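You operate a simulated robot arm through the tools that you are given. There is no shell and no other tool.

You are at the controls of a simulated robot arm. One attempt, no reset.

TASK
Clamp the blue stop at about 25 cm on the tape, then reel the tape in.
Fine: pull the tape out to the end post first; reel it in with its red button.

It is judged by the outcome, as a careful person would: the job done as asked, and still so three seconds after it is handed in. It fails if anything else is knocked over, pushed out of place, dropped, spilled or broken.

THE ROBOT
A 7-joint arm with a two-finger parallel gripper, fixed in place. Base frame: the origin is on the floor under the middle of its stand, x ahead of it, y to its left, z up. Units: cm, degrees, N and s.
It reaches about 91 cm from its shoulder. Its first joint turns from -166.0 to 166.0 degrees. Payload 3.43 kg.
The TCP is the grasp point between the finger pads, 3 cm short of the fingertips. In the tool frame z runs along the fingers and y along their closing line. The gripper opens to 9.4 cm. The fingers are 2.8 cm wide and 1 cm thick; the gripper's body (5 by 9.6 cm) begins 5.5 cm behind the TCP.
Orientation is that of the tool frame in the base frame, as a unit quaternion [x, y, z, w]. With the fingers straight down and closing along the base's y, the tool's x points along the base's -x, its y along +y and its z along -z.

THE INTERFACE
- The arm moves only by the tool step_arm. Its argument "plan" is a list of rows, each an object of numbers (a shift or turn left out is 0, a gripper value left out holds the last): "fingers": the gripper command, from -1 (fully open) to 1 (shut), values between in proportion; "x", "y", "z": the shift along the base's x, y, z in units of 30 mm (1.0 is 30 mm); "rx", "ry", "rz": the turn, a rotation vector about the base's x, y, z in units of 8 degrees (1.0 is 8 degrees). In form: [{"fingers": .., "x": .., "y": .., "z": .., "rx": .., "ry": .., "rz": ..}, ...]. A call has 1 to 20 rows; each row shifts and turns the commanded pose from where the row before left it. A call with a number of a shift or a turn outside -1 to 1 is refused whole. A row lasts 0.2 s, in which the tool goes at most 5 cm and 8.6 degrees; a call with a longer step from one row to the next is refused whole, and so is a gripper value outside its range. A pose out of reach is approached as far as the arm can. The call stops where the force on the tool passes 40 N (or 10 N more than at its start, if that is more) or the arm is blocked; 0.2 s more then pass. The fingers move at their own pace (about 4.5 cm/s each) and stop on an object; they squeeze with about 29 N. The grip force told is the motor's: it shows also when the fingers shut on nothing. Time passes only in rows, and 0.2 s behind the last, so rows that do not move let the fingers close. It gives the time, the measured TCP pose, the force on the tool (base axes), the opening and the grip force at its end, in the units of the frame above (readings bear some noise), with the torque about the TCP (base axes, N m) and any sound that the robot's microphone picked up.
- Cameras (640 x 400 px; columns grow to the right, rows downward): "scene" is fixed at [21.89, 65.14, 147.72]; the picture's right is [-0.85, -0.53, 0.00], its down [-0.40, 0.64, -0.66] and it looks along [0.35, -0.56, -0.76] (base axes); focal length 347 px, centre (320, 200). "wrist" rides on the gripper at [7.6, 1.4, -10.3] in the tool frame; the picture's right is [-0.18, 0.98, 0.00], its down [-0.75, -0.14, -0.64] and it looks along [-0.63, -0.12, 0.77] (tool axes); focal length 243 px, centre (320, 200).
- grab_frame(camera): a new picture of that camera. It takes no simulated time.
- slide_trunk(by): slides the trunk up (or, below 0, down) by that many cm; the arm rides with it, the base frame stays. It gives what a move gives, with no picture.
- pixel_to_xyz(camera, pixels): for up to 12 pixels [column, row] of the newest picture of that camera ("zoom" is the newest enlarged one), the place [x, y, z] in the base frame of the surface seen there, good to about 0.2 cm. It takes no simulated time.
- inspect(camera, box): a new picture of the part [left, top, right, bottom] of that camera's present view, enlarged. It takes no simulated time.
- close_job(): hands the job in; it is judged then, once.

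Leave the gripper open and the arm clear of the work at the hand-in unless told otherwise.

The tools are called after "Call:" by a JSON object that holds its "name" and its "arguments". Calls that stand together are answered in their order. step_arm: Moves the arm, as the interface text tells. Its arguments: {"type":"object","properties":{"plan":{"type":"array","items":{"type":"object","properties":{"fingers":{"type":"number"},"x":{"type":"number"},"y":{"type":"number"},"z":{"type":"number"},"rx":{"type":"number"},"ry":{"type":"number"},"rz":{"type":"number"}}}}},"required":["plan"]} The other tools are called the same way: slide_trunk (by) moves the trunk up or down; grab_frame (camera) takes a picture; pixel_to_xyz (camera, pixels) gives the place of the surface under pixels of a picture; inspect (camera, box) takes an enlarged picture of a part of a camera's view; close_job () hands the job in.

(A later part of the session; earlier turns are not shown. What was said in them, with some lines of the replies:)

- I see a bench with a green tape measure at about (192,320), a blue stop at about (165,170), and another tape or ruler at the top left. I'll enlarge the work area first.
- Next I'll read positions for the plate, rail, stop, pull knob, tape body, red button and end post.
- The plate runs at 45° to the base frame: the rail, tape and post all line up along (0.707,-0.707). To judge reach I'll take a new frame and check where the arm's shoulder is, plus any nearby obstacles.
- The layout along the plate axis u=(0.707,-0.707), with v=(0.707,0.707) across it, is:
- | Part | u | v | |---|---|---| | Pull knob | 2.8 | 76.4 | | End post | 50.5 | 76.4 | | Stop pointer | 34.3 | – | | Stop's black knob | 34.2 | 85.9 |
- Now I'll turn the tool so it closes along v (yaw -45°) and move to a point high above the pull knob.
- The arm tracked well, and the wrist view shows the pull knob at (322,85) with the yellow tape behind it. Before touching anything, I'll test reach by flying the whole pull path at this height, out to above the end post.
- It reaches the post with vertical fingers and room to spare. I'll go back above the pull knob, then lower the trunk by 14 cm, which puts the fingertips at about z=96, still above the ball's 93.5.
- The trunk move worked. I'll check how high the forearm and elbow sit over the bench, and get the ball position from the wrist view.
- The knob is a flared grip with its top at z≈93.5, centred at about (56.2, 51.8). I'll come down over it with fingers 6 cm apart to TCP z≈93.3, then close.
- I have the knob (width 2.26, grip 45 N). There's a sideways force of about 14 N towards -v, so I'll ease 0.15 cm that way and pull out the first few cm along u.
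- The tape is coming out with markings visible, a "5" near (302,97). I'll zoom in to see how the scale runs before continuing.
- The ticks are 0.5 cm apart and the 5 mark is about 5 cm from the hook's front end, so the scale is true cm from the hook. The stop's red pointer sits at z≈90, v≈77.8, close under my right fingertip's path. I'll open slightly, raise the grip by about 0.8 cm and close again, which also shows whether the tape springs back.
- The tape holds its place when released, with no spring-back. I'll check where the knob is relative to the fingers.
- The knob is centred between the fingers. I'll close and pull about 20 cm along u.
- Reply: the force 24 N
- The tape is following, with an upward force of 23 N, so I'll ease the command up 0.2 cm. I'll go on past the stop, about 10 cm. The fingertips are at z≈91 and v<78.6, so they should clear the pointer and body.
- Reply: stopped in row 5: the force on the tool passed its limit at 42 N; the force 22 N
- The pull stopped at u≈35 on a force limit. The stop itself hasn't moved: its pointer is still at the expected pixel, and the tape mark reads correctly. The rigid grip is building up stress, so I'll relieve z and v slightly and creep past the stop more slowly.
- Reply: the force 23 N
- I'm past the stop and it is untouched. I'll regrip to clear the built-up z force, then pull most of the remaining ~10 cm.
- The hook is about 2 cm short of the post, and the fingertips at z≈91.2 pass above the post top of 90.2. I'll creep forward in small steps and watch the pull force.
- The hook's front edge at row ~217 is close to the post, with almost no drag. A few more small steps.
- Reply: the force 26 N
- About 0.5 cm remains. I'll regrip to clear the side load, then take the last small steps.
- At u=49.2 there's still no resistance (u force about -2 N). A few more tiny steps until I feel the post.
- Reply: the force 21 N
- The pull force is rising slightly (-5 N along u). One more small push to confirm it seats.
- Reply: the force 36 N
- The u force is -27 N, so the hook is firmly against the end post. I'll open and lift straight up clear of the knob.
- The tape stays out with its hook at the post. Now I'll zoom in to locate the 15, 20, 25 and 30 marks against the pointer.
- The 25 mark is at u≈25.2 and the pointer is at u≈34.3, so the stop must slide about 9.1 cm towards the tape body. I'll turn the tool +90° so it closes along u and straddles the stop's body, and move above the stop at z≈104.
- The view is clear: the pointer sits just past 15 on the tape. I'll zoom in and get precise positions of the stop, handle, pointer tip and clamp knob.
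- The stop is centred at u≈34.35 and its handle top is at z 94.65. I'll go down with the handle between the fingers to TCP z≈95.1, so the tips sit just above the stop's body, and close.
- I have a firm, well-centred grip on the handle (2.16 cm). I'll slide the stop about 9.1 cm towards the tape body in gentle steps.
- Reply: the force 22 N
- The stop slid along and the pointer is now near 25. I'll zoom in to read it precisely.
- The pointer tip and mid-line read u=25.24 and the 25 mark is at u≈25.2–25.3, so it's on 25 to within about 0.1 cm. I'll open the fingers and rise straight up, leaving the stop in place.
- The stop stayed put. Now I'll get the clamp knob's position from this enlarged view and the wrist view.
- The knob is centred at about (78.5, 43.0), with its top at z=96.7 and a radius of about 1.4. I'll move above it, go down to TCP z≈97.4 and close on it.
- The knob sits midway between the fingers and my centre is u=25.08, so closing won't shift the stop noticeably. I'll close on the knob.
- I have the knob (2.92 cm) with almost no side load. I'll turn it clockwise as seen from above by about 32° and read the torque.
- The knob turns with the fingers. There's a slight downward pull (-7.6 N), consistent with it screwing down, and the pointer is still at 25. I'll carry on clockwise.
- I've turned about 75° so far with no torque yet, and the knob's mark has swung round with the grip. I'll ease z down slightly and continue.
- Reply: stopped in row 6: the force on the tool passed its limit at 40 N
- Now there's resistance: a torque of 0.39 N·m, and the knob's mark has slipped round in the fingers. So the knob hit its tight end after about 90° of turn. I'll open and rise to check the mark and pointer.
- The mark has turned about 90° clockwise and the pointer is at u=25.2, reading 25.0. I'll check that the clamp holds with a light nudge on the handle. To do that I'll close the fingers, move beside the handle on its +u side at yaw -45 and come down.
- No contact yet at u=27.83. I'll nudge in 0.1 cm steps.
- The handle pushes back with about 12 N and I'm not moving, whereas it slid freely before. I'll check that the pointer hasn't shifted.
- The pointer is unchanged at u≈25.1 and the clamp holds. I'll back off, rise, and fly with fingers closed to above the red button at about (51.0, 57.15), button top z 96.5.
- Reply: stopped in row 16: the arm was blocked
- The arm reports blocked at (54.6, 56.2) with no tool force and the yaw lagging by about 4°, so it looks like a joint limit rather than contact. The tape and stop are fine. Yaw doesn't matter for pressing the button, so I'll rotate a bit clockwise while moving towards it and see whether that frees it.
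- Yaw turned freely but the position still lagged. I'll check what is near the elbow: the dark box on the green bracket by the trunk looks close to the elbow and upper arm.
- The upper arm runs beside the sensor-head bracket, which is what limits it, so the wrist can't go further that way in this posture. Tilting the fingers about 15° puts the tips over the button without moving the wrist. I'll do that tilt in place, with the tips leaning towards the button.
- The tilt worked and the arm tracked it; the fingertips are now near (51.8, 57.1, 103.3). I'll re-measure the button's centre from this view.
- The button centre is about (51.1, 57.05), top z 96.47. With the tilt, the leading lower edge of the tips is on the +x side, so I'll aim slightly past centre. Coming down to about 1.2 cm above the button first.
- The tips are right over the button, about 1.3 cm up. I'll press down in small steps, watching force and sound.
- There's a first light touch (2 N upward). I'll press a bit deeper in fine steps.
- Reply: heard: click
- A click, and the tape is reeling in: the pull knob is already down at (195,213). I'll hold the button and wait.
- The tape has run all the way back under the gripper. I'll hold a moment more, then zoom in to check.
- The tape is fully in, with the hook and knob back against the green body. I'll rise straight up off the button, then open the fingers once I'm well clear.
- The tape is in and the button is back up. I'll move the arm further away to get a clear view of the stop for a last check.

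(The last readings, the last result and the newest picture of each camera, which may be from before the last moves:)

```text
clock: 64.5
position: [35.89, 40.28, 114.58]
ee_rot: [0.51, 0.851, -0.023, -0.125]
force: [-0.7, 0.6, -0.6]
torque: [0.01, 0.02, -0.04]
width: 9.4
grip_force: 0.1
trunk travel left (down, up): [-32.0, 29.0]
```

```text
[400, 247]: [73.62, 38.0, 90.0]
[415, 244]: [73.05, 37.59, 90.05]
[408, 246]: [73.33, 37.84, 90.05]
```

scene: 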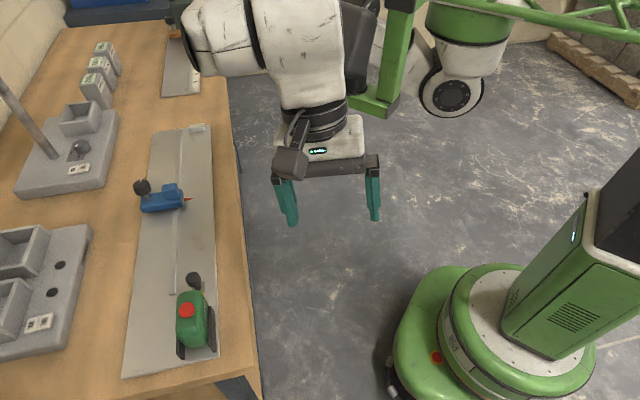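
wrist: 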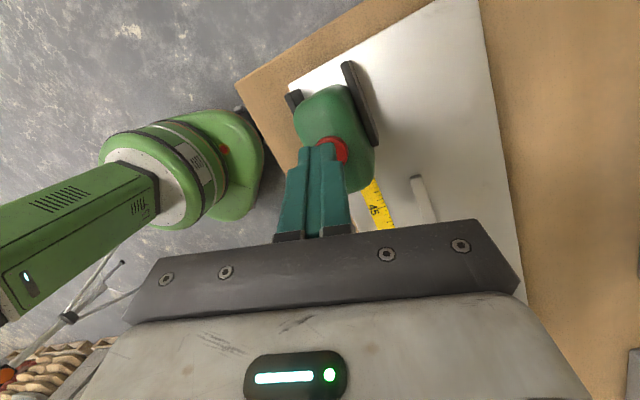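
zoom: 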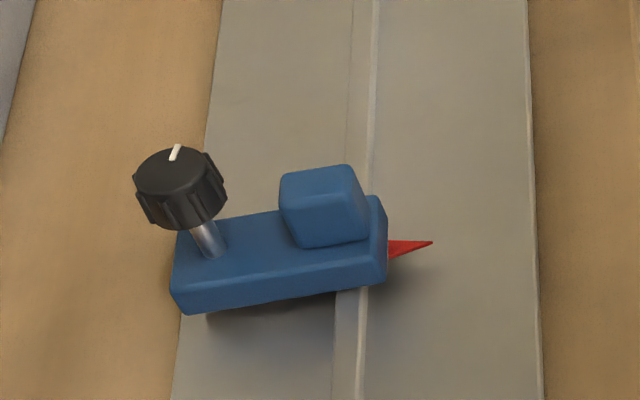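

The stop is clamped with its pointer at u≈25.1, which reads about 25 cm and hasn't moved. The tape is reeled in, everything else is in place, and the arm is clear with the gripper open. Handing in.

Call:
{"name": "close_job", "arguments": {}}

```text
The job is handed in.
```

The blue stop is clamped at about 25 cm and the tape is fully reeled in. I handed the job in with the gripper open and the arm clear of the bench.

- **Tape out:** I pulled the hook out until it pressed against the end post. It stayed there on its own when released.
- **Stop:** I slid it along until its pointer was level with the 25 mark. My position readings put it at about 25.1 cm, good to roughly 0.2 cm.
- **Clamp:** I turned the black knob clockwise about 90° until it went tight. A 12 N nudge on the handle did not move the stop, which had slid freely before.
- **Reel in:** I pressed the red button, heard a click, and held it until the tape was back in its case. The pointer had not moved afterwards.

One approach to the button was blocked because the arm ran up against its own sensor bracket. I tilted the fingers about 15° to reach the button. Nothing on the bench looked moved or knocked over in the last picture.
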